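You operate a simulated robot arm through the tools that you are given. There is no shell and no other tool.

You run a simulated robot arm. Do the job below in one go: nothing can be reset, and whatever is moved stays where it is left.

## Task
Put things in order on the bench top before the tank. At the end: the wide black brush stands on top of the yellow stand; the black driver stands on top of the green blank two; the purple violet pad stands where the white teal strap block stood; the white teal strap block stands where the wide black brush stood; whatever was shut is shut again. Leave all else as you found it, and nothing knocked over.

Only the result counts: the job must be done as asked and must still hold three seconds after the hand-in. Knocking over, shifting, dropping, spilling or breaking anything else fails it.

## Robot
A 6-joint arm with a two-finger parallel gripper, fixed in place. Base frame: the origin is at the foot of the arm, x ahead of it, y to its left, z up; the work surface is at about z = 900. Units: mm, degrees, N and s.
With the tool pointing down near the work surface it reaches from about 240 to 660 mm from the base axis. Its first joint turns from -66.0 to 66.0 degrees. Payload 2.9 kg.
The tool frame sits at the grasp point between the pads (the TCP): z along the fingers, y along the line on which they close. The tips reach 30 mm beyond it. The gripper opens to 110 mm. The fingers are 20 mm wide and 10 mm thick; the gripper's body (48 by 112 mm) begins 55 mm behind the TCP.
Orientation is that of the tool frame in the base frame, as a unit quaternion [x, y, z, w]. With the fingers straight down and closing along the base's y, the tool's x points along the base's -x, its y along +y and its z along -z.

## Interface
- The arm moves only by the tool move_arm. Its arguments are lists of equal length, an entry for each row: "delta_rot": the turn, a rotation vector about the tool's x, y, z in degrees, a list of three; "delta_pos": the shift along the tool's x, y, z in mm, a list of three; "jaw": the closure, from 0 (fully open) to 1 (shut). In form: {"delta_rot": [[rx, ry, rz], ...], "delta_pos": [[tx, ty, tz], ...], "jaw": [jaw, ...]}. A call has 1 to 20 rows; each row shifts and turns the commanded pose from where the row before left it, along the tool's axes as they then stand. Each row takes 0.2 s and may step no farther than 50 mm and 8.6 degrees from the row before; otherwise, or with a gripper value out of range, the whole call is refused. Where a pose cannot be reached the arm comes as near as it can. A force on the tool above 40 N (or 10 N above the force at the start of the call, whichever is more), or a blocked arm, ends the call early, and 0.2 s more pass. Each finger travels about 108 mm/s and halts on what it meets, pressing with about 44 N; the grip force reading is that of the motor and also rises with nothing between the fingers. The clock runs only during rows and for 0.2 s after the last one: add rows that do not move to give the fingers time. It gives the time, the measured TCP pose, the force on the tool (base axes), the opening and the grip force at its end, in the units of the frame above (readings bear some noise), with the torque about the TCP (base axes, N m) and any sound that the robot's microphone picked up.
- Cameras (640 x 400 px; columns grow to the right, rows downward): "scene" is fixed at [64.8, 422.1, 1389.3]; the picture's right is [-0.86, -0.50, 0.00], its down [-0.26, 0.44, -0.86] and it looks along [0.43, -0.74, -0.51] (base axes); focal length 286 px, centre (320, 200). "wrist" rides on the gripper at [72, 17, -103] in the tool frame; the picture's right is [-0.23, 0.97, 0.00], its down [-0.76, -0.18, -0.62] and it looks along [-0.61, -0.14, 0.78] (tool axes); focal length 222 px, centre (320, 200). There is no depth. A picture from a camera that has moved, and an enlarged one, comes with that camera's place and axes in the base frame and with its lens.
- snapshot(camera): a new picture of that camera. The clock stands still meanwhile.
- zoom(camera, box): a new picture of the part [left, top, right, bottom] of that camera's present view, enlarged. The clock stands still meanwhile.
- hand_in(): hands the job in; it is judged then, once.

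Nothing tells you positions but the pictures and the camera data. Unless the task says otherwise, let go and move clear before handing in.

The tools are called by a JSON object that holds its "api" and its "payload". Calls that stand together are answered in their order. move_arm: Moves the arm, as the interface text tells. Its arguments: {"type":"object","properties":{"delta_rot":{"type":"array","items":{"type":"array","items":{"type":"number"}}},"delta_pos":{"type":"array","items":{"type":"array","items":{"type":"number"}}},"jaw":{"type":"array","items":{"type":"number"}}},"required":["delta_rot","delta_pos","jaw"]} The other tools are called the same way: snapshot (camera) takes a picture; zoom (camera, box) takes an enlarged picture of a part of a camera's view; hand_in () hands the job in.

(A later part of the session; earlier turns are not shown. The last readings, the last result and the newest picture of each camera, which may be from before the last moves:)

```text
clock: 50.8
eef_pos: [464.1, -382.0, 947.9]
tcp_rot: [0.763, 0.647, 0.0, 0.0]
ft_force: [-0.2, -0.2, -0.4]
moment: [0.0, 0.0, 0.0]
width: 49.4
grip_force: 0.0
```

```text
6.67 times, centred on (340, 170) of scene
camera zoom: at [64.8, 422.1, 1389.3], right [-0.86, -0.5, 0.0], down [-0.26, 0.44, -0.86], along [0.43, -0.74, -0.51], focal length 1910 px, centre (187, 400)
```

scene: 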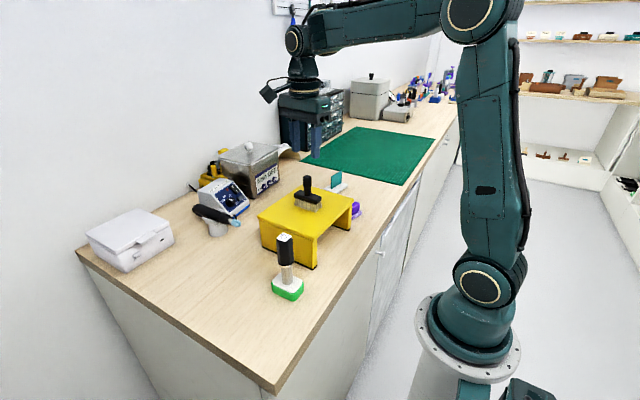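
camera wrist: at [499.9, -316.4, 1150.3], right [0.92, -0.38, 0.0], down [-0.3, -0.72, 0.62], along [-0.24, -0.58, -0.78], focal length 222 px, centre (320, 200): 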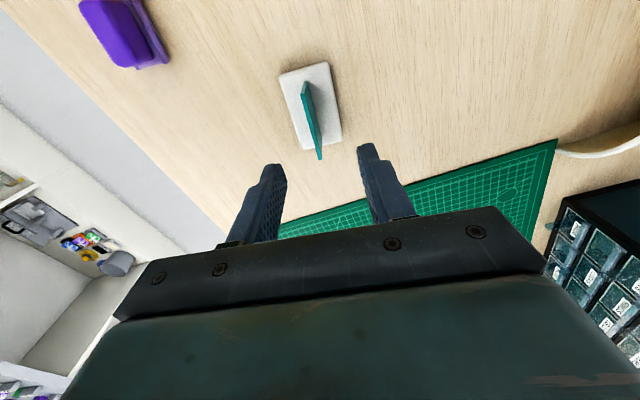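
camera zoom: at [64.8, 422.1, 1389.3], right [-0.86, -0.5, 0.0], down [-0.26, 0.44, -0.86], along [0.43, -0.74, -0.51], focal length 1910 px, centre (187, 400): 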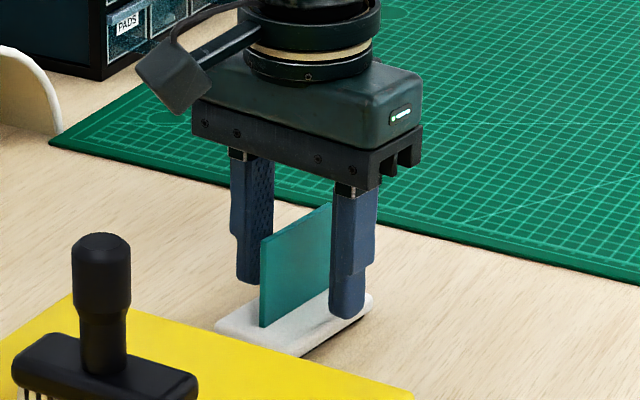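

The fingers straddle the plate with clearance on both sides. Closing the grip.

{"api": "move_arm", "payload": {"delta_rot": [[0, 0, 0], [0, 0, 0], [0, 0, 0], [0, 0, 0], [0, 0, 0], [0, 0, 0]], "delta_pos": [[0, 0, 0], [0, 0, 0], [0, 0, 0], [0, 0, 0], [0, 0, 0], [0, 0, 0]], "jaw": [0.68, 0.8, 0.9, 1.0, 1.0, 1.0]}}

{"api": "zoom", "payload": {"camera": "wrist", "box": [240, 60, 400, 240]}}

{"api": "zoom", "payload": {"camera": "scene", "box": [310, 140, 370, 200]}}

```text
clock: 52.2
eef_pos: [463.5, -381.0, 949.1]
tcp_rot: [0.762, 0.647, -0.001, 0.0]
ft_force: [3.6, -1.2, 0.2]
moment: [-0.26, 0.05, 0.12]
width: 3.8
grip_force: 44.3
```

```text
2.22 times, centred on (320, 150) of wrist
camera zoom: at [493.4, -314.0, 1051.9], right [0.92, -0.38, 0.0], down [-0.3, -0.72, 0.62], along [-0.24, -0.58, -0.78], focal length 494 px, centre (320, 311)
```

zoom: 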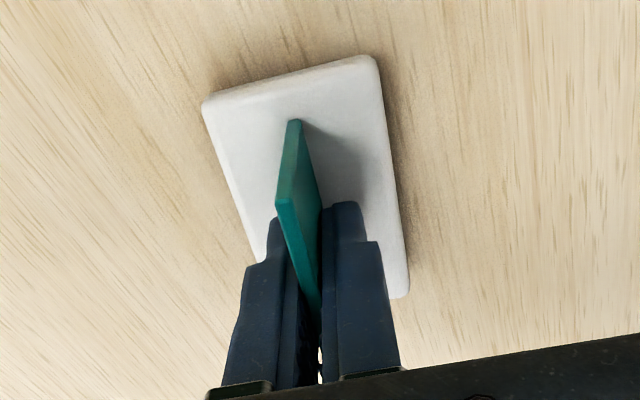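

```text
6.67 times, centred on (340, 170) of scene
camera zoom: at [64.8, 422.1, 1389.4], right [-0.86, -0.5, 0.0], down [-0.26, 0.44, -0.86], along [0.43, -0.74, -0.51], focal length 1910 px, centre (187, 400)
```

zoom: 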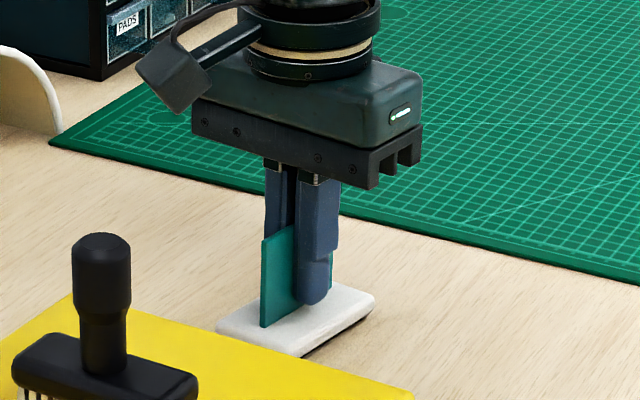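

The plate is held firmly at 3.8 mm, and the block's centre is at about (465, -382). I'll lift it straight up to well above the brush's height.

{"api": "move_arm", "payload": {"delta_rot": [[0, 0, 0], [0, 0, 0], [0, 0, 0], [0, 0, 0], [0, 0, 0], [0, 0, 0], [0, 0, 0], [0, 0, 0]], "delta_pos": [[0, 0, -8], [0, 0, -22], [0, 0, -40], [0, 0, -40], [0, 0, -40], [0, 0, -40], [0, 0, -40], [0, 0, 0]], "jaw": [1, 1, 1, 1, 1, 1, 1, 1]}}

{"api": "snapshot", "payload": {"camera": "scene"}}

{"api": "snapshot", "payload": {"camera": "wrist"}}

```text
clock: 54.0
eef_pos: [463.3, -380.5, 1179.9]
tcp_rot: [0.762, 0.647, -0.001, -0.001]
ft_force: [0.1, 0.4, -5.4]
moment: [-0.01, 0.0, -0.01]
width: 3.9
grip_force: 43.2
```

```text
taken
```

scene: 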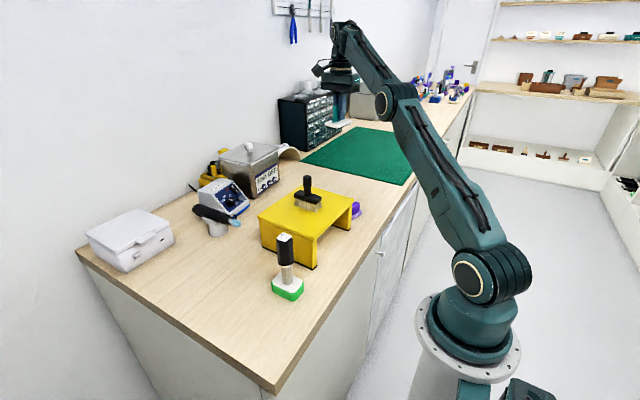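

```text
taken
camera wrist: at [493.2, -312.9, 1281.9], right [0.92, -0.38, 0.0], down [-0.3, -0.72, 0.62], along [-0.24, -0.57, -0.78], focal length 222 px, centre (320, 200)
```

wrist: 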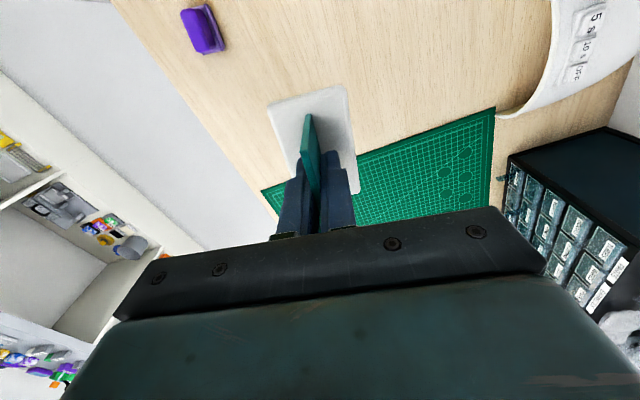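

The strap block is up and hanging level. I'll carry it high across to above the brush's old spot at (507, 79).

{"api": "move_arm", "payload": {"delta_rot": [[0, 0, 0], [0, 0, 0], [0, 0, 0], [0, 0, 0], [0, 0, 0], [0, 0, 0], [0, 0, 0], [0, 0, 0], [0, 0, 0], [0, 0, 0], [0, 0, 0], [0, 0, 0], [0, 0, 0], [0, 0, 0]], "delta_pos": [[19.2, -1.3, 0], [38.4, -2.64, 0], [38.4, -2.64, 0], [38.4, -2.64, 0], [38.4, -2.64, 0], [38.4, -2.64, 0], [38.4, -2.64, 0], [38.4, -2.64, 0], [38.4, -2.64, 0], [38.4, -2.64, 0], [38.4, -2.64, 0], [38.4, -2.64, 0], [19.2, -1.3, 0], [0, 0, 0]], "jaw": [1, 1, 1, 1, 1, 1, 1, 1, 1, 1, 1, 1, 1, 1]}}

{"api": "snapshot", "payload": {"camera": "scene"}}

{"api": "snapshot", "payload": {"camera": "wrist"}}

```text
clock: 57.0
eef_pos: [506.1, 78.5, 1182.6]
tcp_rot: [0.763, 0.647, 0.0, 0.0]
ft_force: [-0.4, -1.5, -4.5]
moment: [-0.01, -0.04, 0.0]
width: 3.7
grip_force: 43.7
```

```text
taken
```

scene: 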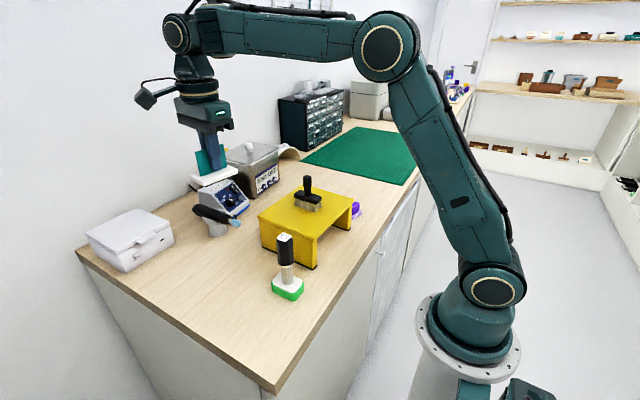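

```text
taken
camera wrist: at [536.0, 146.4, 1285.0], right [0.92, -0.38, 0.0], down [-0.3, -0.72, 0.62], along [-0.24, -0.58, -0.78], focal length 222 px, centre (320, 200)
```

wrist: 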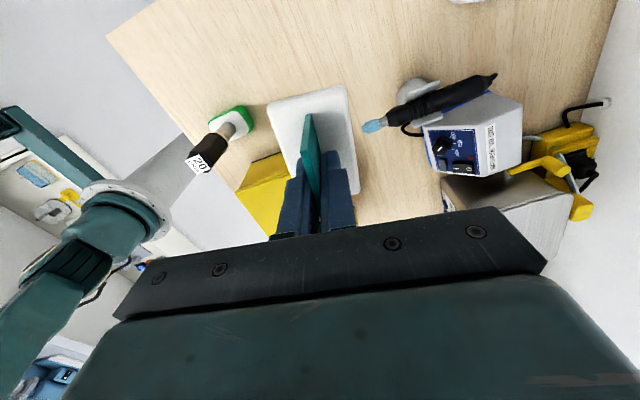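

It is above the brush's old spot, clear of the handpiece and the driver. I'll descend to about 30 mm above the bench.

{"api": "move_arm", "payload": {"delta_rot": [[0, 0, 0], [0, 0, 0], [0, 0, 0], [0, 0, 0], [0, 0, 0], [0, 0, 0], [0, 0, 0], [0, 0, 0]], "delta_pos": [[0, 0, 25], [0, 0, 35], [0, 0, 35], [0, 0, 35], [0, 0, 35], [0, 0, 30], [0, 0, 15], [0, 0, 0]], "jaw": [1, 1, 1, 1, 1, 1, 1, 1]}}

{"api": "zoom", "payload": {"camera": "scene", "box": [180, 190, 290, 290]}}

{"api": "zoom", "payload": {"camera": "wrist", "box": [220, 40, 420, 240]}}

```text
clock: 58.8
eef_pos: [509.2, 80.6, 969.2]
tcp_rot: [0.762, 0.647, 0.0, 0.0]
ft_force: [-0.6, -0.4, -5.7]
moment: [-0.01, -0.04, 0.0]
width: 3.8
grip_force: 43.5
```

```text
4.00 times, centred on (235, 240) of scene
camera zoom: at [64.9, 422.1, 1389.3], right [-0.86, -0.5, 0.0], down [-0.26, 0.44, -0.86], along [0.43, -0.74, -0.51], focal length 1146 px, centre (660, 40)
```

zoom: 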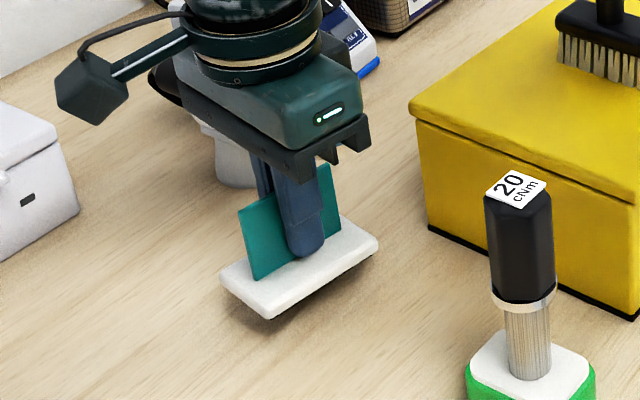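

```text
2.00 times, centred on (320, 140) of wrist
camera zoom: at [539.2, 148.1, 1072.1], right [0.92, -0.38, 0.0], down [-0.3, -0.72, 0.62], along [-0.24, -0.58, -0.78], focal length 444 px, centre (320, 320)
```

zoom: 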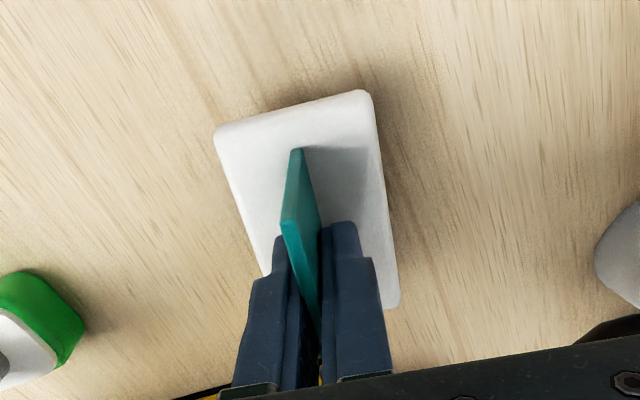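

It is about 20 mm above the bench and within 2 mm of the mark. I'll trim the position and lower most of the rest.

{"api": "move_arm", "payload": {"delta_rot": [[0, 0, 0], [0, 0, 0], [0, 0, 0], [0, 0, 0], [0, 0, 0]], "delta_pos": [[-1.2, -1.2, 4], [0, 0, 5], [0, 0, 4], [0, 0, 2], [0, 0, 0]], "jaw": [1, 1, 1, 1, 1]}}

{"api": "zoom", "payload": {"camera": "scene", "box": [205, 220, 285, 290]}}

```text
clock: 60.0
eef_pos: [508.4, 79.0, 953.9]
tcp_rot: [0.763, 0.647, 0.0, 0.0]
ft_force: [0.2, 0.6, -4.6]
moment: [-0.02, 0.02, -0.06]
width: 3.6
grip_force: 44.1
```

```text
5.71 times, centred on (245, 255) of scene
camera zoom: at [64.9, 422.1, 1389.3], right [-0.86, -0.5, 0.0], down [-0.26, 0.44, -0.86], along [0.43, -0.74, -0.51], focal length 1637 px, centre (749, -114)
```

zoom: 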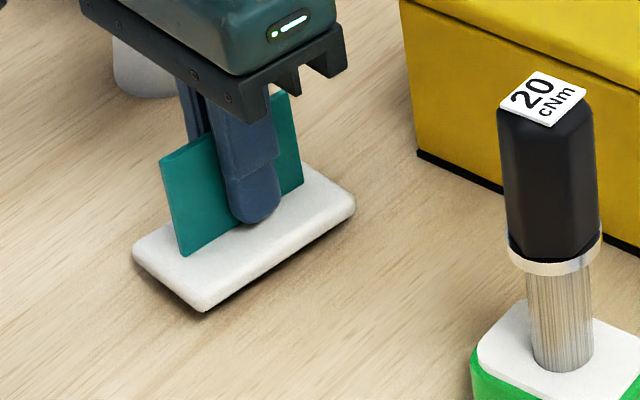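

The block is just a few millimetres above the bench. I'll step down gently until contact.

{"api": "move_arm", "payload": {"delta_rot": [[0, 0, 0], [0, 0, 0], [0, 0, 0], [0, 0, 0]], "delta_pos": [[0, 0, 1], [0, 0, 1], [0, 0, 0], [0, 0, 0]], "jaw": [1, 1, 1, 1]}}

```text
clock: 61.0
eef_pos: [507.8, 78.6, 951.5]
tcp_rot: [0.763, 0.646, 0.0, 0.0]
ft_force: [0.8, 0.6, -5.6]
moment: [-0.03, 0.01, -0.03]
width: 3.8
grip_force: 43.8
```

{"api": "move_arm", "payload": {"delta_rot": [[0, 0, 0], [0, 0, 0], [0, 0, 0]], "delta_pos": [[0, 0, 1], [0, 0, 0], [0, 0, 0]], "jaw": [1, 1, 1]}}

{"api": "zoom", "payload": {"camera": "scene", "box": [205, 220, 285, 290]}}

```text
clock: 61.8
eef_pos: [506.6, 77.8, 951.6]
tcp_rot: [0.763, 0.647, 0.0, 0.0]
ft_force: [-0.6, 0.3, -5.3]
moment: [-0.02, 0.0, 0.03]
width: 3.8
grip_force: 43.7
```

```text
5.71 times, centred on (245, 255) of scene
camera zoom: at [64.9, 422.1, 1389.3], right [-0.86, -0.5, 0.0], down [-0.26, 0.44, -0.86], along [0.43, -0.74, -0.51], focal length 1637 px, centre (749, -114)
```

zoom: 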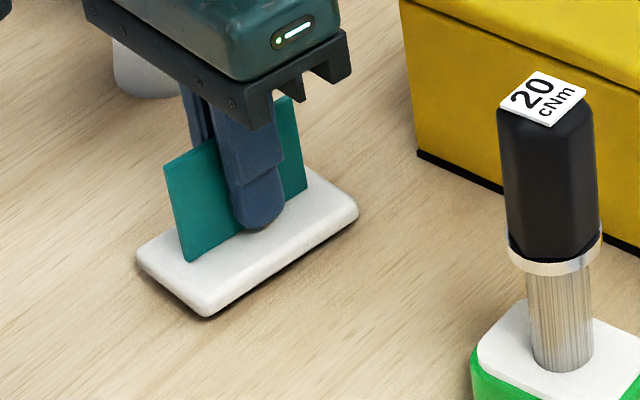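

{"api": "move_arm", "payload": {"delta_rot": [[0, 0, 0], [0, 0, 0], [0, 0, 0]], "delta_pos": [[0, 0, 1], [0, 0, 0], [0, 0, 0]], "jaw": [1, 1, 1]}}

```text
clock: 62.6
eef_pos: [507.7, 78.2, 950.9]
tcp_rot: [0.763, 0.647, -0.001, 0.0]
ft_force: [0.5, -0.7, -5.6]
moment: [-0.04, -0.05, 0.02]
width: 3.8
grip_force: 43.9
```

No contact yet, since the weight of about 5.5 N is still fully carried. Continuing down.

{"api": "move_arm", "payload": {"delta_rot": [[0, 0, 0], [0, 0, 0], [0, 0, 0]], "delta_pos": [[0, 0, 1], [0, 0, 0], [0, 0, 0]], "jaw": [1, 1, 1]}}

{"api": "zoom", "payload": {"camera": "scene", "box": [205, 220, 285, 290]}}

```text
clock: 63.4
eef_pos: [508.1, 79.2, 949.0]
tcp_rot: [0.763, 0.646, 0.0, 0.0]
ft_force: [-0.3, -0.2, -5.7]
moment: [-0.01, -0.01, 0.0]
width: 4.0
grip_force: 43.6
```

```text
5.71 times, centred on (245, 255) of scene
camera zoom: at [64.9, 422.1, 1389.3], right [-0.86, -0.5, 0.0], down [-0.26, 0.44, -0.86], along [0.43, -0.74, -0.51], focal length 1637 px, centre (749, -114)
```

zoom: 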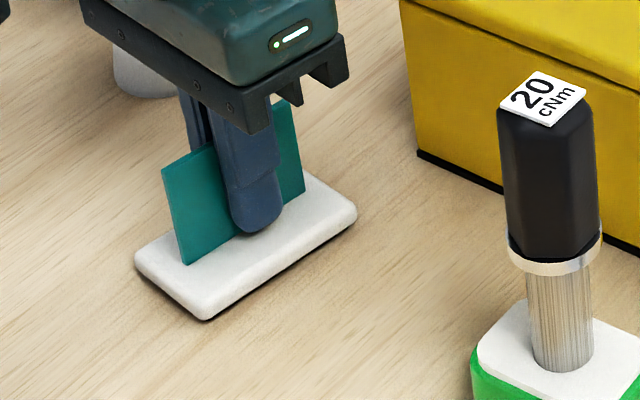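

{"api": "move_arm", "payload": {"delta_rot": [[0, 0, 0], [0, 0, 0], [0, 0, 0]], "delta_pos": [[0, 0, 1], [0, 0, 0], [0, 0, 0]], "jaw": [1, 1, 1]}}

```text
clock: 64.2
eef_pos: [507.3, 77.0, 949.6]
tcp_rot: [0.763, 0.646, 0.002, 0.001]
ft_force: [-2.4, 1.9, 15.3]
moment: [-0.58, 0.58, -0.07]
width: 3.7
grip_force: 43.8
```

Contact is made, with the force now at +15 N. I'll ease off slightly and check.

{"api": "move_arm", "payload": {"delta_rot": [[0, 0, 0], [0, 0, 0], [0, 0, 0]], "delta_pos": [[0, 0, -0.5], [0, 0, 0], [0, 0, 0]], "jaw": [1, 1, 1]}}

{"api": "zoom", "payload": {"camera": "scene", "box": [205, 220, 285, 290]}}

{"api": "zoom", "payload": {"camera": "wrist", "box": [220, 40, 420, 240]}}

```text
clock: 65.0
eef_pos: [508.5, 78.0, 949.6]
tcp_rot: [0.762, 0.647, 0.002, 0.001]
ft_force: [3.4, 5.5, 18.7]
moment: [-0.47, 0.49, -0.04]
width: 3.7
grip_force: 43.7
```

```text
5.71 times, centred on (245, 255) of scene
camera zoom: at [64.6, 422.2, 1389.3], right [-0.86, -0.5, 0.0], down [-0.26, 0.44, -0.86], along [0.43, -0.74, -0.51], focal length 1637 px, centre (749, -114)
```

zoom: 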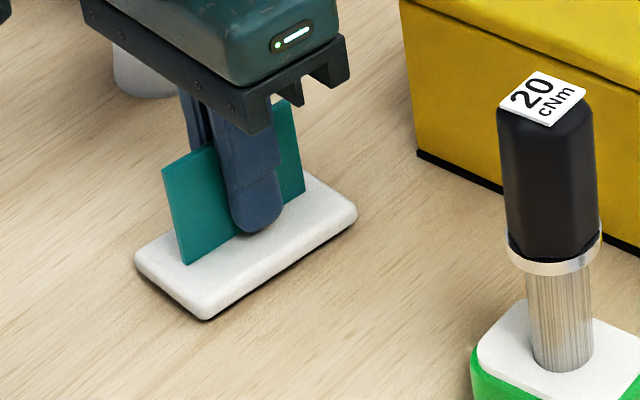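

```text
2.00 times, centred on (320, 140) of wrist
camera zoom: at [537.3, 146.1, 1052.0], right [0.92, -0.38, 0.0], down [-0.3, -0.72, 0.62], along [-0.24, -0.58, -0.78], focal length 444 px, centre (320, 320)
```

zoom: 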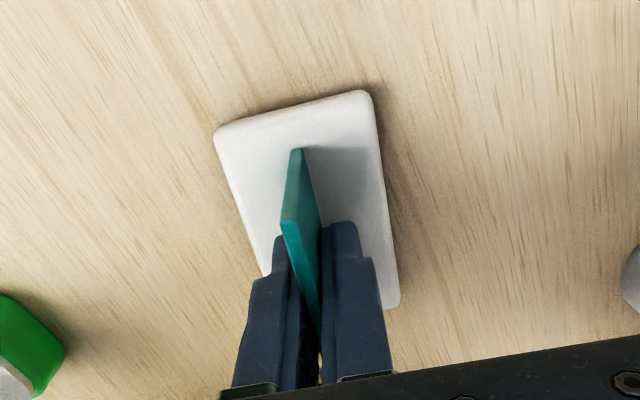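

{"api": "move_arm", "payload": {"delta_rot": [[0, 0, 0], [0, 0, 0], [0, 0, 0]], "delta_pos": [[0, 0, -0.5], [0, 0, 0], [0, 0, 0]], "jaw": [1, 1, 1]}}

```text
clock: 65.8
eef_pos: [508.8, 77.4, 949.3]
tcp_rot: [0.763, 0.647, 0.0, 0.001]
ft_force: [7.3, 8.8, 13.7]
moment: [-0.24, 0.13, 0.08]
width: 3.7
grip_force: 43.9
```

{"api": "move_arm", "payload": {"delta_rot": [[0, 0, 0], [0, 0, 0], [0, 0, 0]], "delta_pos": [[0, 0, -0.5], [0, 0, 0], [0, 0, 0]], "jaw": [1, 1, 1]}}

```text
clock: 66.6
eef_pos: [507.7, 78.1, 948.1]
tcp_rot: [0.763, 0.647, 0.0, 0.0]
ft_force: [4.5, 4.2, 8.7]
moment: [0.54, -0.27, -0.02]
width: 3.9
grip_force: 43.9
```

The load is light enough now and the block sits on the bench. I'll release it.

{"api": "move_arm", "payload": {"delta_rot": [[0, 0, 0], [0, 0, 0], [0, 0, 0], [0, 0, 0], [0, 0, 0]], "delta_pos": [[0, 0, -0.3], [0, 0, 0], [0, 0, 0], [0, 0, 0], [0, 0, 0]], "jaw": [0.97, 0.93, 0.85, 0.7, 0.65]}}

{"api": "zoom", "payload": {"camera": "scene", "box": [205, 220, 285, 290]}}

{"api": "zoom", "payload": {"camera": "wrist", "box": [220, 40, 420, 240]}}

```text
clock: 67.8
eef_pos: [507.4, 77.1, 950.1]
tcp_rot: [0.763, 0.647, 0.0, 0.0]
ft_force: [-0.2, 0.0, -0.2]
moment: [0.02, 0.04, 0.02]
width: 38.2
grip_force: 0.1
```

```text
5.71 times, centred on (245, 255) of scene
camera zoom: at [64.8, 422.1, 1389.3], right [-0.86, -0.5, 0.0], down [-0.26, 0.44, -0.86], along [0.43, -0.74, -0.51], focal length 1637 px, centre (749, -114)
```

zoom: 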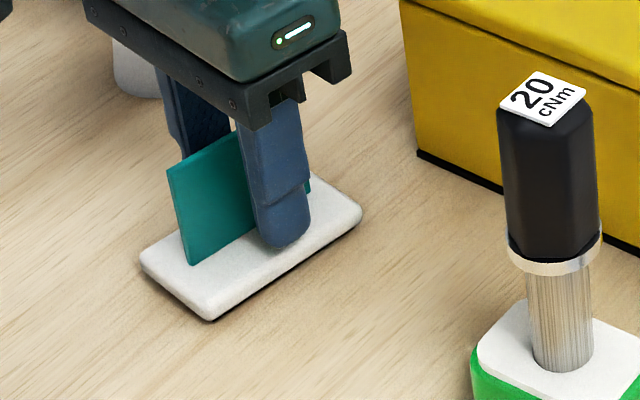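

```text
2.00 times, centred on (320, 140) of wrist
camera zoom: at [537.0, 145.5, 1053.4], right [0.92, -0.38, 0.0], down [-0.3, -0.72, 0.62], along [-0.24, -0.58, -0.78], focal length 444 px, centre (320, 320)
```

zoom: 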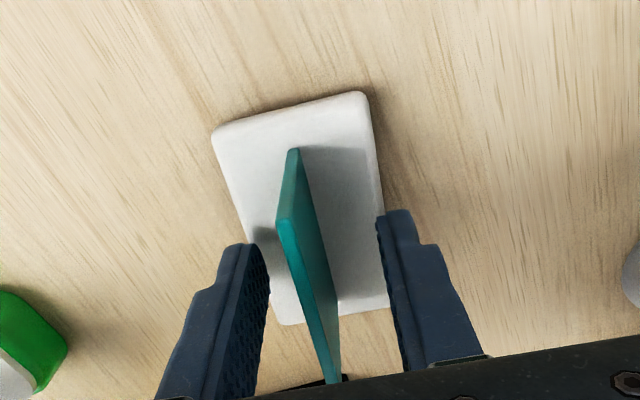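

The block stands free, and the wrist view puts it at about (506, 78). I'll rise clear to verify the place in the scene view.

{"api": "move_arm", "payload": {"delta_rot": [[0, 0, 0], [0, 0, 0], [0, 0, 0], [0, 0, 0], [0, 0, 0]], "delta_pos": [[0, 0, -15], [0, 0, -35], [0, 0, -45], [0, 0, -45], [0, 0, 0]], "jaw": [0.65, 0.6, 0.55, 0.55, 0.55]}}

{"api": "zoom", "payload": {"camera": "scene", "box": [205, 225, 261, 280]}}

{"api": "snapshot", "payload": {"camera": "wrist"}}

{"api": "zoom", "payload": {"camera": "wrist", "box": [240, 40, 400, 200]}}

```text
clock: 69.0
eef_pos: [507.7, 77.7, 1090.3]
tcp_rot: [0.762, 0.647, 0.0, 0.0]
ft_force: [0.0, 0.4, -0.2]
moment: [-0.01, 0.04, -0.03]
width: 49.6
grip_force: 0.0
```

```text
7.27 times, centred on (233, 252) of scene
camera zoom: at [64.8, 422.1, 1389.3], right [-0.86, -0.5, 0.0], down [-0.26, 0.44, -0.86], along [0.43, -0.74, -0.51], focal length 2083 px, centre (953, -182)
```

zoom: 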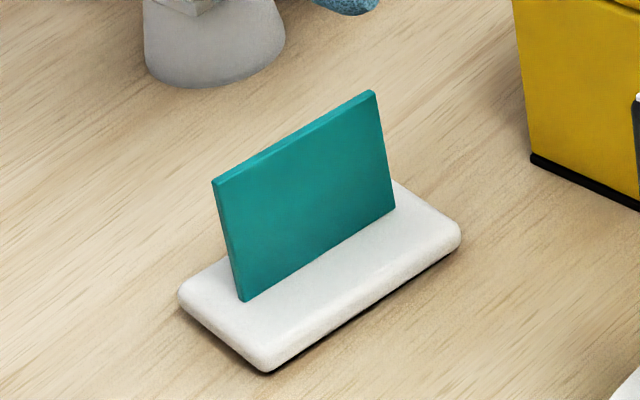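

```text
taken
camera wrist: at [537.3, 145.7, 1193.5], right [0.92, -0.38, 0.0], down [-0.3, -0.72, 0.62], along [-0.24, -0.58, -0.78], focal length 222 px, centre (320, 200)
```

wrist: 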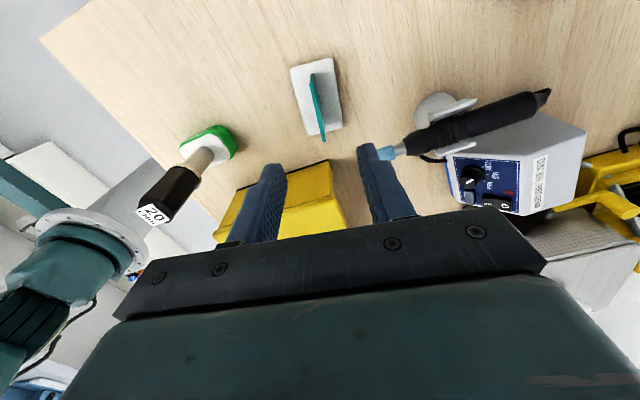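

```text
2.50 times, centred on (320, 120) of wrist
camera zoom: at [537.3, 145.7, 1193.5], right [0.92, -0.38, 0.0], down [-0.3, -0.72, 0.62], along [-0.24, -0.58, -0.78], focal length 555 px, centre (320, 400)
```

zoom: 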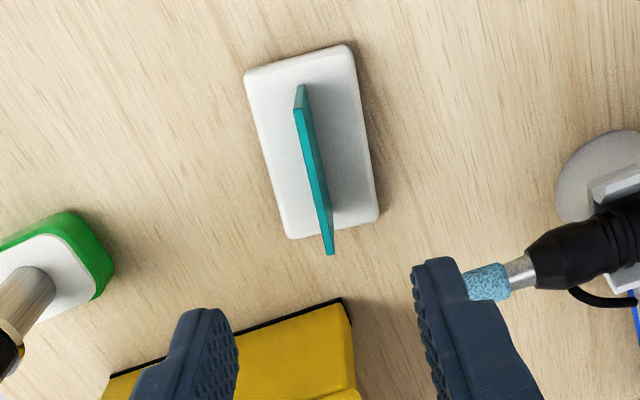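

The strap block stands within about 3 mm of the brush's old centre. Next is the purple pad. I'll rise, cross high over the brush, and come down part way above the pad.

{"api": "move_arm", "payload": {"delta_rot": [[0, 0, 0], [0, 0, 0], [0, 0, 0], [0, 0, 0], [0, 0, 0], [0, 0, 0], [0, 0, 0], [0, 0, 0], [0, 0, 0], [0, 0, 0], [0, 0, 0], [0, 0, 0], [0, 0, 2.6], [0, 0, 0]], "delta_pos": [[0, 0, -34], [0, 0, -34], [0, 0, -34], [-39.9, -11.5, 0], [-39.9, -11.5, 0], [-39.9, -11.5, 0], [-39.9, -11.5, 0], [-39.9, -11.5, 0], [-39.9, -11.5, 0], [-39.9, -11.5, 0], [-39.9, -11.5, 0], [-39.9, -11.5, 0], [0, 0, 0], [0, 0, 0]], "jaw": [0.5, 0.5, 0.5, 0.5, 0.5, 0.5, 0.5, 0.5, 0.5, 0.5, 0.5, 0.5, 0.5, 0.5]}}

{"api": "snapshot", "payload": {"camera": "wrist"}}

{"api": "snapshot", "payload": {"camera": "scene"}}

```text
clock: 72.0
eef_pos: [345.1, -260.7, 1192.5]
tcp_rot: [0.777, 0.629, -0.001, 0.001]
ft_force: [-0.2, 0.2, 0.0]
moment: [0.02, 0.02, 0.04]
width: 55.0
grip_force: 0.1
```

```text
taken
camera wrist: at [379.3, -193.6, 1294.9], right [0.91, -0.42, 0.0], down [-0.33, -0.71, 0.62], along [-0.27, -0.56, -0.78], focal length 222 px, centre (320, 200)
```

wrist: 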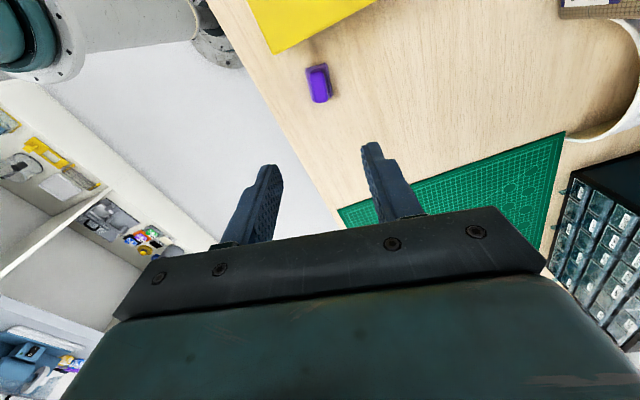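

```text
taken
```

scene: 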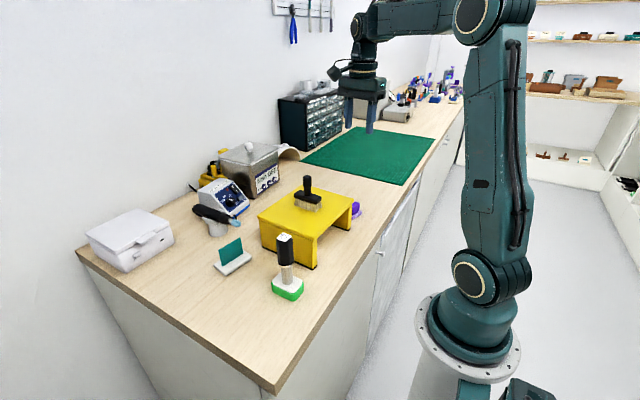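

The gripper is above the purple pad. I'll descend to about z = 1040 for a close look.

{"api": "move_arm", "payload": {"delta_rot": [[0, 0, 0], [0, 0, 0], [0, 0, 0], [0, 0, 0], [0, 0, 0], [0, 0, 0]], "delta_pos": [[0, 0, 35], [0, 0, 35], [0, 0, 35], [0, 0, 30], [0, 0, 17], [0, 0, 0]], "jaw": [0.5, 0.5, 0.5, 0.5, 0.5, 0.5]}}

{"api": "zoom", "payload": {"camera": "wrist", "box": [240, 40, 400, 240]}}

{"api": "zoom", "payload": {"camera": "wrist", "box": [275, 70, 365, 150]}}

{"api": "zoom", "payload": {"camera": "scene", "box": [300, 120, 400, 230]}}

```text
clock: 73.4
eef_pos: [347.7, -258.8, 1040.3]
tcp_rot: [0.777, 0.629, 0.0, 0.0]
ft_force: [0.0, 0.3, 0.2]
moment: [0.02, 0.0, 0.01]
width: 55.1
grip_force: 0.1
```

```text
2.00 times, centred on (320, 140) of wrist
camera zoom: at [380.0, -192.0, 1142.9], right [0.91, -0.42, 0.0], down [-0.33, -0.71, 0.62], along [-0.26, -0.56, -0.78], focal length 444 px, centre (320, 320)
```

zoom: 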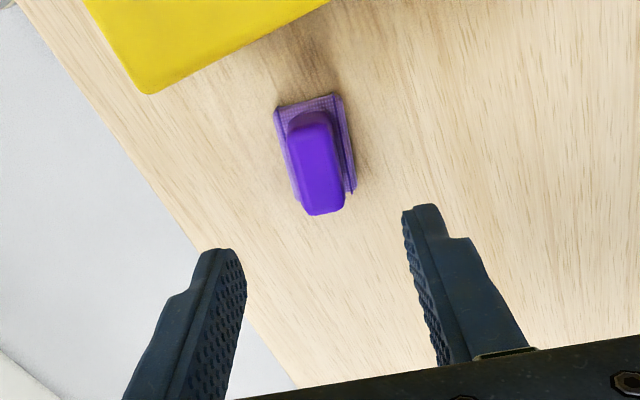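

```text
5.00 times, centred on (320, 110) of wrist
camera zoom: at [380.0, -192.0, 1142.9], right [0.91, -0.42, 0.0], down [-0.33, -0.71, 0.62], along [-0.26, -0.56, -0.78], focal length 1111 px, centre (320, 650)
```

zoom: 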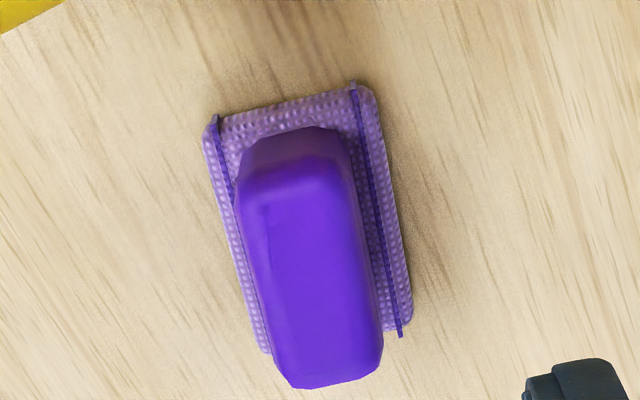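

```text
3.64 times, centred on (350, 175) of scene
camera zoom: at [64.8, 422.1, 1389.3], right [-0.86, -0.5, 0.0], down [-0.26, 0.44, -0.86], along [0.43, -0.74, -0.51], focal length 1042 px, centre (211, 291)
```

zoom: 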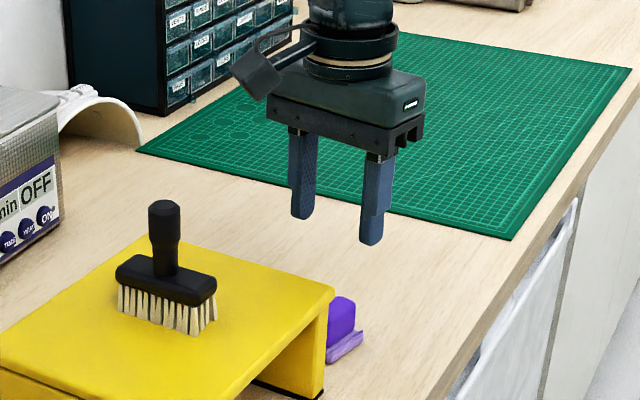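

The pad is nearly centred; it needs about a 2.4 mm shift. I'll correct and descend most of the way, checking clearances.

{"api": "move_arm", "payload": {"delta_rot": [[0, 0, 0], [0, 0, 0], [0, 0, 0], [0, 0, 0], [0, 0, 0]], "delta_pos": [[-2.4, -0.7, 20], [0, 0, 25], [0, 0, 20], [0, 0, 10], [0, 0, 0]], "jaw": [0.5, 0.5, 0.5, 0.5, 0.5]}}

{"api": "zoom", "payload": {"camera": "wrist", "box": [240, 60, 400, 240]}}

{"api": "zoom", "payload": {"camera": "scene", "box": [310, 140, 390, 230]}}

```text
clock: 74.6
eef_pos: [347.8, -261.8, 964.4]
tcp_rot: [0.777, 0.629, 0.0, 0.0]
ft_force: [-0.4, -0.1, 0.3]
moment: [0.01, 0.03, 0.01]
width: 55.3
grip_force: 0.1
```

```text
2.22 times, centred on (320, 150) of wrist
camera zoom: at [379.3, -195.0, 1067.0], right [0.91, -0.42, 0.0], down [-0.33, -0.71, 0.62], along [-0.26, -0.56, -0.78], focal length 494 px, centre (320, 311)
```

zoom: 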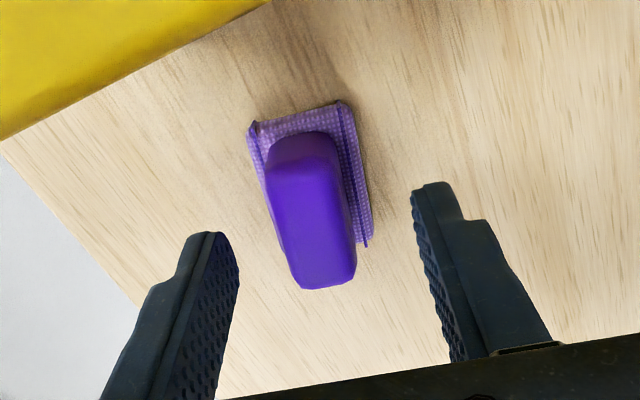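

```text
4.44 times, centred on (350, 185) of scene
camera zoom: at [64.8, 422.1, 1389.3], right [-0.86, -0.5, 0.0], down [-0.26, 0.44, -0.86], along [0.43, -0.74, -0.51], focal length 1273 px, centre (187, 267)
```

zoom: 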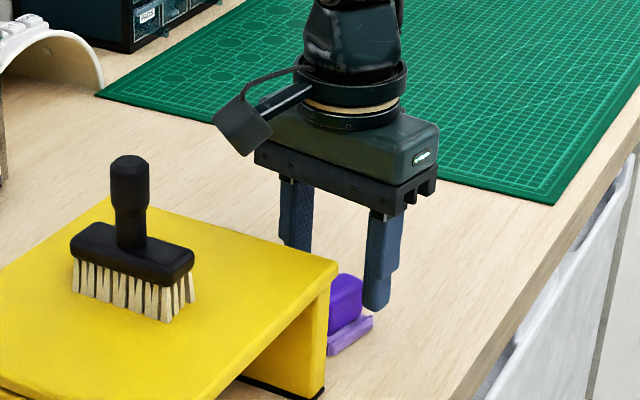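

The block is centred between the fingers. I'll go down to z ≈ 946 so the tips stay above the pad's base ridges.

{"api": "move_arm", "payload": {"delta_rot": [[0, 0, 0], [0, 0, 0], [0, 0, 0], [0, 0, 0]], "delta_pos": [[0, 0, 8], [0, 0, 6], [0, 0, 4], [0, 0, 0]], "jaw": [0.5, 0.5, 0.5, 0.5]}}

{"api": "zoom", "payload": {"camera": "wrist", "box": [240, 60, 400, 240]}}

{"api": "zoom", "payload": {"camera": "scene", "box": [330, 170, 380, 230]}}

```text
clock: 75.6
eef_pos: [346.6, -261.3, 946.9]
tcp_rot: [0.777, 0.629, 0.0, 0.0]
ft_force: [0.1, 0.6, 0.1]
moment: [-0.03, -0.04, 0.01]
width: 55.0
grip_force: 0.0
```

```text
2.22 times, centred on (320, 150) of wrist
camera zoom: at [379.2, -194.0, 1049.3], right [0.91, -0.42, 0.0], down [-0.33, -0.71, 0.62], along [-0.26, -0.56, -0.78], focal length 494 px, centre (320, 311)
```

zoom: 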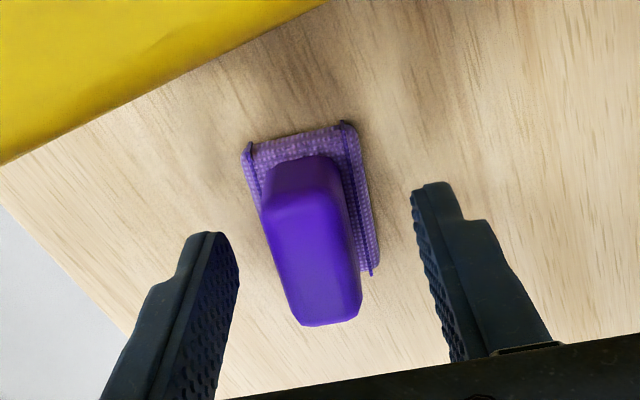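

```text
6.67 times, centred on (355, 200) of scene
camera zoom: at [64.8, 422.1, 1389.3], right [-0.86, -0.5, 0.0], down [-0.26, 0.44, -0.86], along [0.43, -0.74, -0.51], focal length 1910 px, centre (87, 200)
```

zoom: 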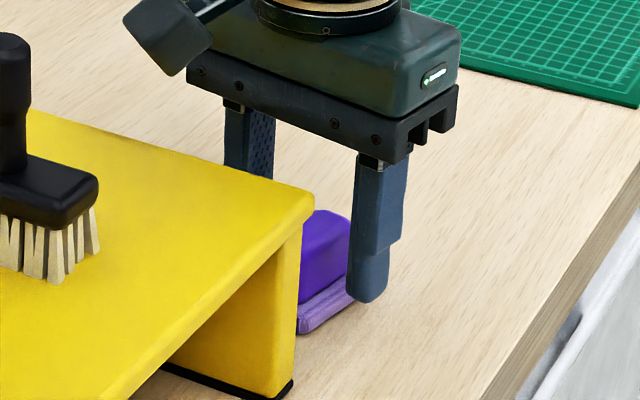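

The fingers straddle the purple block evenly. Closing.

{"api": "move_arm", "payload": {"delta_rot": [[0, 0, 0], [0, 0, 0], [0, 0, 0], [0, 0, 0], [0, 0, 0]], "delta_pos": [[0, 0, 0], [0, 0, 0], [0, 0, 0], [0, 0, 0], [0, 0, 0]], "jaw": [0.6, 0.72, 0.84, 0.92, 0.92]}}

{"api": "zoom", "payload": {"camera": "wrist", "box": [240, 60, 400, 240]}}

{"api": "zoom", "payload": {"camera": "scene", "box": [330, 170, 380, 230]}}

```text
clock: 76.8
eef_pos: [346.2, -262.1, 947.1]
tcp_rot: [0.777, 0.629, -0.001, 0.0]
ft_force: [0.1, -0.2, 0.5]
moment: [0.0, -0.01, 0.01]
width: 20.6
grip_force: 43.9
```

```text
2.22 times, centred on (320, 150) of wrist
camera zoom: at [379.2, -194.1, 1049.4], right [0.91, -0.42, 0.0], down [-0.33, -0.71, 0.62], along [-0.26, -0.56, -0.78], focal length 494 px, centre (320, 311)
```

zoom: 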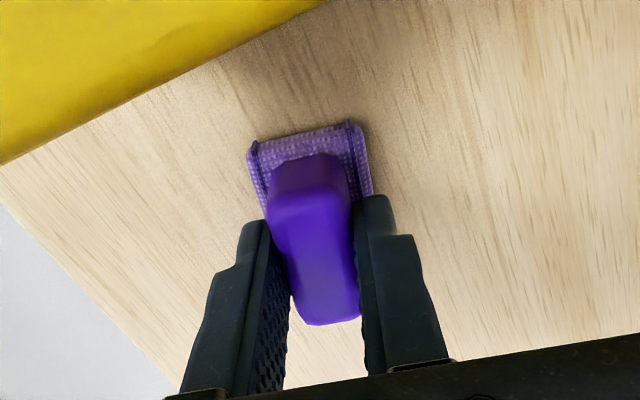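

```text
6.67 times, centred on (355, 200) of scene
camera zoom: at [64.8, 422.1, 1389.3], right [-0.86, -0.5, 0.0], down [-0.26, 0.44, -0.86], along [0.43, -0.74, -0.51], focal length 1910 px, centre (87, 200)
```

zoom: 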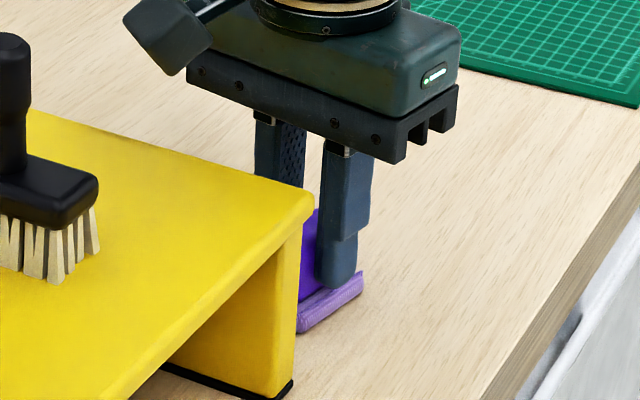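

The pad is held at 20.6 mm with 44 N. I'll lift it and carry it to above the strap block's old spot at (465, -382).

{"api": "move_arm", "payload": {"delta_rot": [[0, 0, 0], [0, 0, 0], [0, 0, 0], [0, 0, 0], [0, 0, 0], [0, 0, 0], [0, 0, 0], [0, 0, 0], [0, 0, 0], [0, 0, 0], [0, 0, 0]], "delta_pos": [[0, 0, -8], [0, 0, -22], [0, 0, -30], [0, 0, -30], [-9.3, 14.1, 0], [-18.5, 28.2, 0], [-18.5, 28.2, 0], [-18.5, 28.2, 0], [-18.5, 28.2, 0], [-9.4, 14.3, 0], [0, 0, 0]], "jaw": [0.92, 0.92, 0.92, 0.92, 0.92, 0.92, 0.92, 0.92, 0.92, 0.92, 0.92]}}

{"api": "zoom", "payload": {"camera": "scene", "box": [280, 100, 390, 220]}}

{"api": "snapshot", "payload": {"camera": "wrist"}}

```text
clock: 79.2
eef_pos: [467.2, -382.5, 1039.8]
tcp_rot: [0.777, 0.63, 0.0, -0.001]
ft_force: [0.0, -0.8, -0.2]
moment: [-0.01, 0.02, -0.03]
width: 20.6
grip_force: 44.3
```

```text
3.33 times, centred on (335, 160) of scene
camera zoom: at [64.8, 422.1, 1389.3], right [-0.86, -0.5, 0.0], down [-0.26, 0.44, -0.86], along [0.43, -0.74, -0.51], focal length 955 px, centre (270, 333)
```

zoom: 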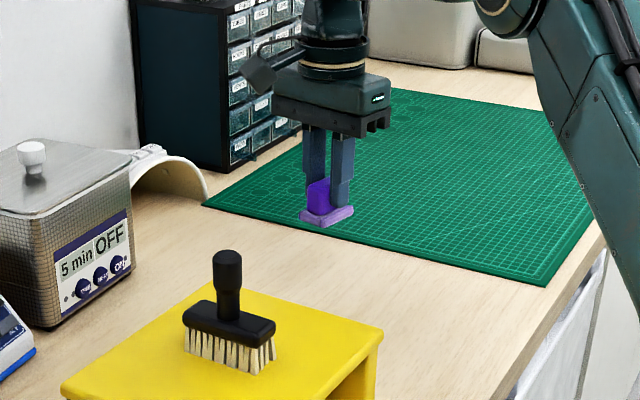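

```text
taken
camera wrist: at [499.5, -316.4, 1141.4], right [0.91, -0.42, 0.0], down [-0.33, -0.71, 0.62], along [-0.27, -0.56, -0.78], focal length 222 px, centre (320, 200)
```

wrist: 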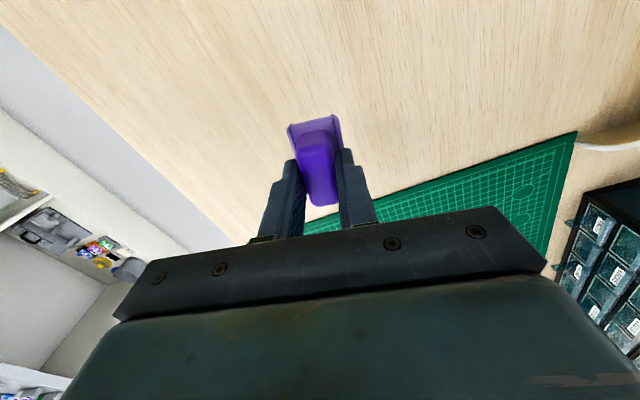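

The pad is above its new spot. I'll descend to about 20 mm above the bench and check.

{"api": "move_arm", "payload": {"delta_rot": [[0, 0, 0], [0, 0, 0], [0, 0, 0], [0, 0, 0], [0, 0, 0]], "delta_pos": [[0, 0, 20], [0, 0, 22], [0, 0, 20], [0, 0, 12], [0, 0, 0]], "jaw": [0.92, 0.92, 0.92, 0.92, 0.92]}}

{"api": "zoom", "payload": {"camera": "scene", "box": [310, 140, 370, 200]}}

{"api": "zoom", "payload": {"camera": "wrist", "box": [240, 60, 400, 240]}}

```text
clock: 80.4
eef_pos: [464.8, -380.1, 964.3]
tcp_rot: [0.777, 0.629, 0.0, 0.0]
ft_force: [0.3, 0.7, -0.6]
moment: [0.01, 0.02, 0.01]
width: 20.7
grip_force: 44.4
```

```text
6.67 times, centred on (340, 170) of scene
camera zoom: at [64.8, 422.1, 1389.3], right [-0.86, -0.5, 0.0], down [-0.26, 0.44, -0.86], along [0.43, -0.74, -0.51], focal length 1910 px, centre (187, 400)
```

zoom: 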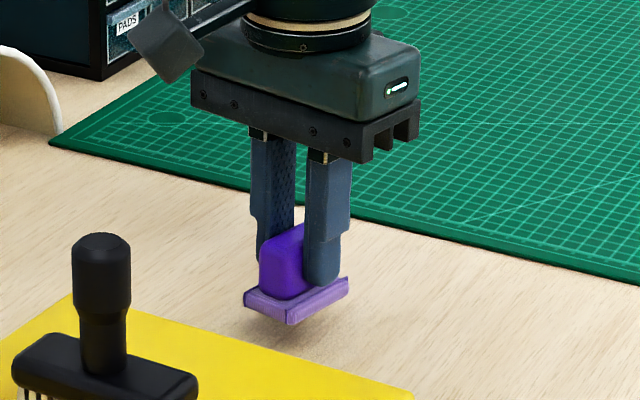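

```text
2.22 times, centred on (320, 150) of wrist
camera zoom: at [497.2, -313.8, 1066.5], right [0.91, -0.42, 0.0], down [-0.33, -0.71, 0.62], along [-0.26, -0.56, -0.78], focal length 494 px, centre (320, 311)
```

zoom: 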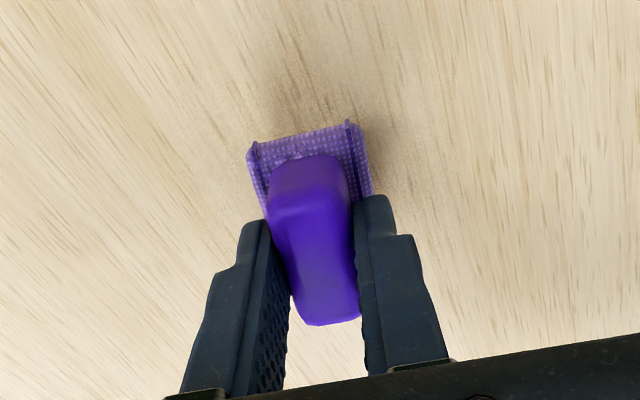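

It is aligned, needing only about 1.5 mm of trim. I'll lower most of the remaining gap.

{"api": "move_arm", "payload": {"delta_rot": [[0, 0, 0], [0, 0, 0], [0, 0, 0], [0, 0, 0], [0, 0, 0]], "delta_pos": [[-1.3, 0, 3], [0, 0, 4], [0, 0, 3], [0, 0, 2], [0, 0, 0]], "jaw": [0.92, 0.92, 0.92, 0.92, 0.92]}}

{"api": "zoom", "payload": {"camera": "scene", "box": [310, 140, 370, 200]}}

```text
clock: 81.6
eef_pos: [464.1, -383.0, 951.6]
tcp_rot: [0.777, 0.629, 0.0, 0.0]
ft_force: [-0.1, 0.5, -0.1]
moment: [0.0, -0.02, 0.01]
width: 20.9
grip_force: 43.8
```

```text
6.67 times, centred on (340, 170) of scene
camera zoom: at [64.8, 422.1, 1389.3], right [-0.86, -0.5, 0.0], down [-0.26, 0.44, -0.86], along [0.43, -0.74, -0.51], focal length 1910 px, centre (187, 400)
```

zoom: 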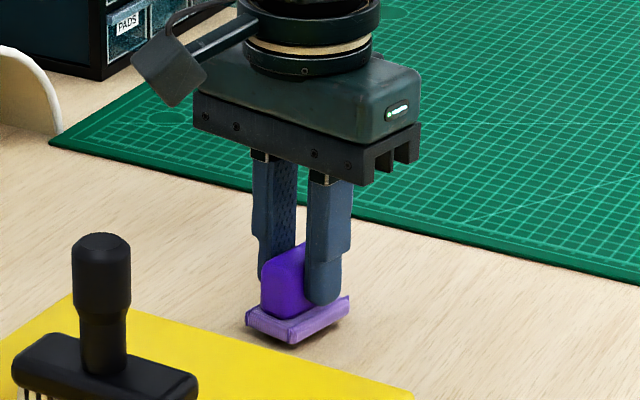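

Only a few millimetres remain. I'll step down gently.

{"api": "move_arm", "payload": {"delta_rot": [[0, 0, 0], [0, 0, 0], [0, 0, 0], [0, 0, 0]], "delta_pos": [[0, 0, 1], [0, 0, 1], [0, 0, 0], [0, 0, 0]], "jaw": [0.92, 0.92, 0.92, 0.92]}}

```text
clock: 82.6
eef_pos: [462.6, -383.1, 949.0]
tcp_rot: [0.777, 0.629, 0.001, 0.0]
ft_force: [0.3, 0.6, 0.5]
moment: [-0.01, 0.01, 0.0]
width: 20.6
grip_force: 44.1
```

{"api": "move_arm", "payload": {"delta_rot": [[0, 0, 0], [0, 0, 0], [0, 0, 0]], "delta_pos": [[0, 1, 1], [0, 0, 0], [0, 0, 0]], "jaw": [0.92, 0.92, 0.92]}}

```text
clock: 83.4
eef_pos: [464.5, -383.7, 946.4]
tcp_rot: [0.778, 0.629, 0.001, 0.0]
ft_force: [0.4, 0.2, -0.6]
moment: [0.0, 0.01, -0.01]
width: 20.8
grip_force: 43.9
```

{"api": "move_arm", "payload": {"delta_rot": [[0, 0, 0], [0, 0, 0], [0, 0, 0]], "delta_pos": [[0.7, 0, 0.7], [0, 0, 0], [0, 0, 0]], "jaw": [0.92, 0.92, 0.92]}}

{"api": "zoom", "payload": {"camera": "scene", "box": [310, 140, 370, 200]}}

```text
clock: 84.2
eef_pos: [464.7, -382.7, 946.2]
tcp_rot: [0.777, 0.63, -0.001, 0.0]
ft_force: [0.4, 0.0, -0.4]
moment: [0.01, 0.02, 0.0]
width: 20.5
grip_force: 43.7
```

```text
6.67 times, centred on (340, 170) of scene
camera zoom: at [64.8, 422.1, 1389.3], right [-0.86, -0.5, 0.0], down [-0.26, 0.44, -0.86], along [0.43, -0.74, -0.51], focal length 1910 px, centre (187, 400)
```

zoom: 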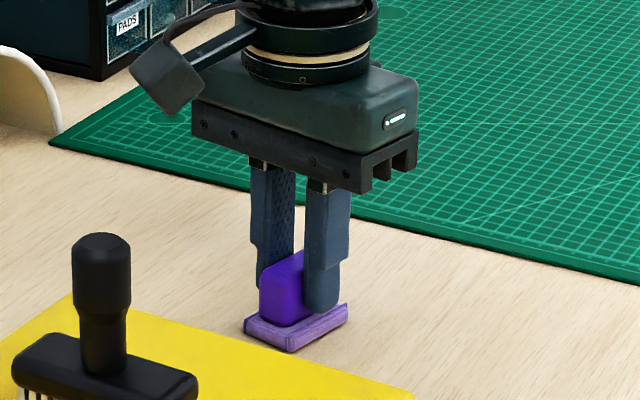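

The base looks about to touch, but there is no force yet. Continuing in small steps.

{"api": "move_arm", "payload": {"delta_rot": [[0, 0, 0], [0, 0, 0], [0, 0, 0]], "delta_pos": [[0, 0, 0.8], [0, 0, 0], [0, 0, 0]], "jaw": [0.92, 0.92, 0.92]}}

```text
clock: 85.0
eef_pos: [465.4, -382.9, 946.5]
tcp_rot: [0.777, 0.629, 0.0, 0.0]
ft_force: [-0.6, 1.3, 4.9]
moment: [0.06, -0.01, -0.02]
width: 20.8
grip_force: 44.4
```

There is light contact at 5 N. The pad is seated, so I'll release it.

{"api": "move_arm", "payload": {"delta_rot": [[0, 0, 0], [0, 0, 0], [0, 0, 0], [0, 0, 0], [0, 0, 0], [0, 0, 0]], "delta_pos": [[0, 0, 0], [0, 0, 0], [0, 0, 0], [0, 0, 0], [0, 0, 0], [0, 0, 0]], "jaw": [0.82, 0.78, 0.72, 0.62, 0.52, 0.5]}}

{"api": "zoom", "payload": {"camera": "wrist", "box": [240, 60, 400, 240]}}

{"api": "zoom", "payload": {"camera": "scene", "box": [310, 140, 370, 200]}}

```text
clock: 86.4
eef_pos: [464.4, -382.7, 944.8]
tcp_rot: [0.777, 0.629, 0.0, 0.0]
ft_force: [0.4, 0.0, 0.4]
moment: [-0.04, 0.0, 0.02]
width: 54.9
grip_force: 0.2
```

```text
2.22 times, centred on (320, 150) of wrist
camera zoom: at [497.7, -315.9, 1048.8], right [0.91, -0.42, 0.0], down [-0.33, -0.71, 0.62], along [-0.26, -0.56, -0.78], focal length 494 px, centre (320, 311)
```

zoom: 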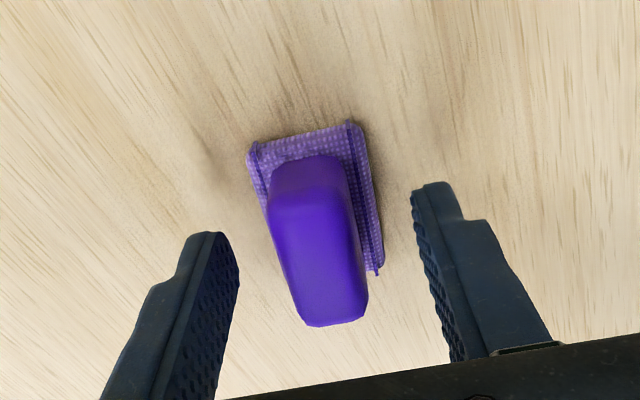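

```text
6.67 times, centred on (340, 170) of scene
camera zoom: at [64.8, 422.1, 1389.3], right [-0.86, -0.5, 0.0], down [-0.26, 0.44, -0.86], along [0.43, -0.74, -0.51], focal length 1910 px, centre (187, 400)
```

zoom: 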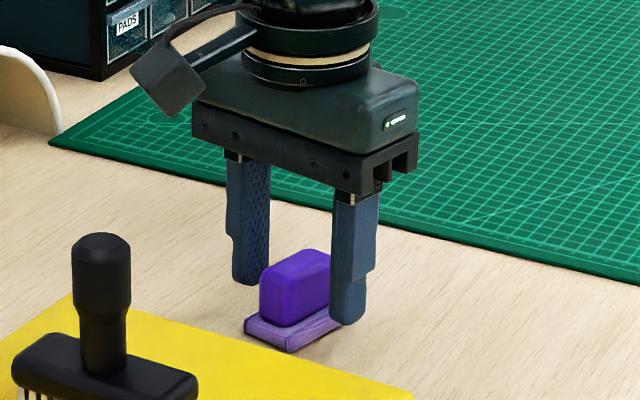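

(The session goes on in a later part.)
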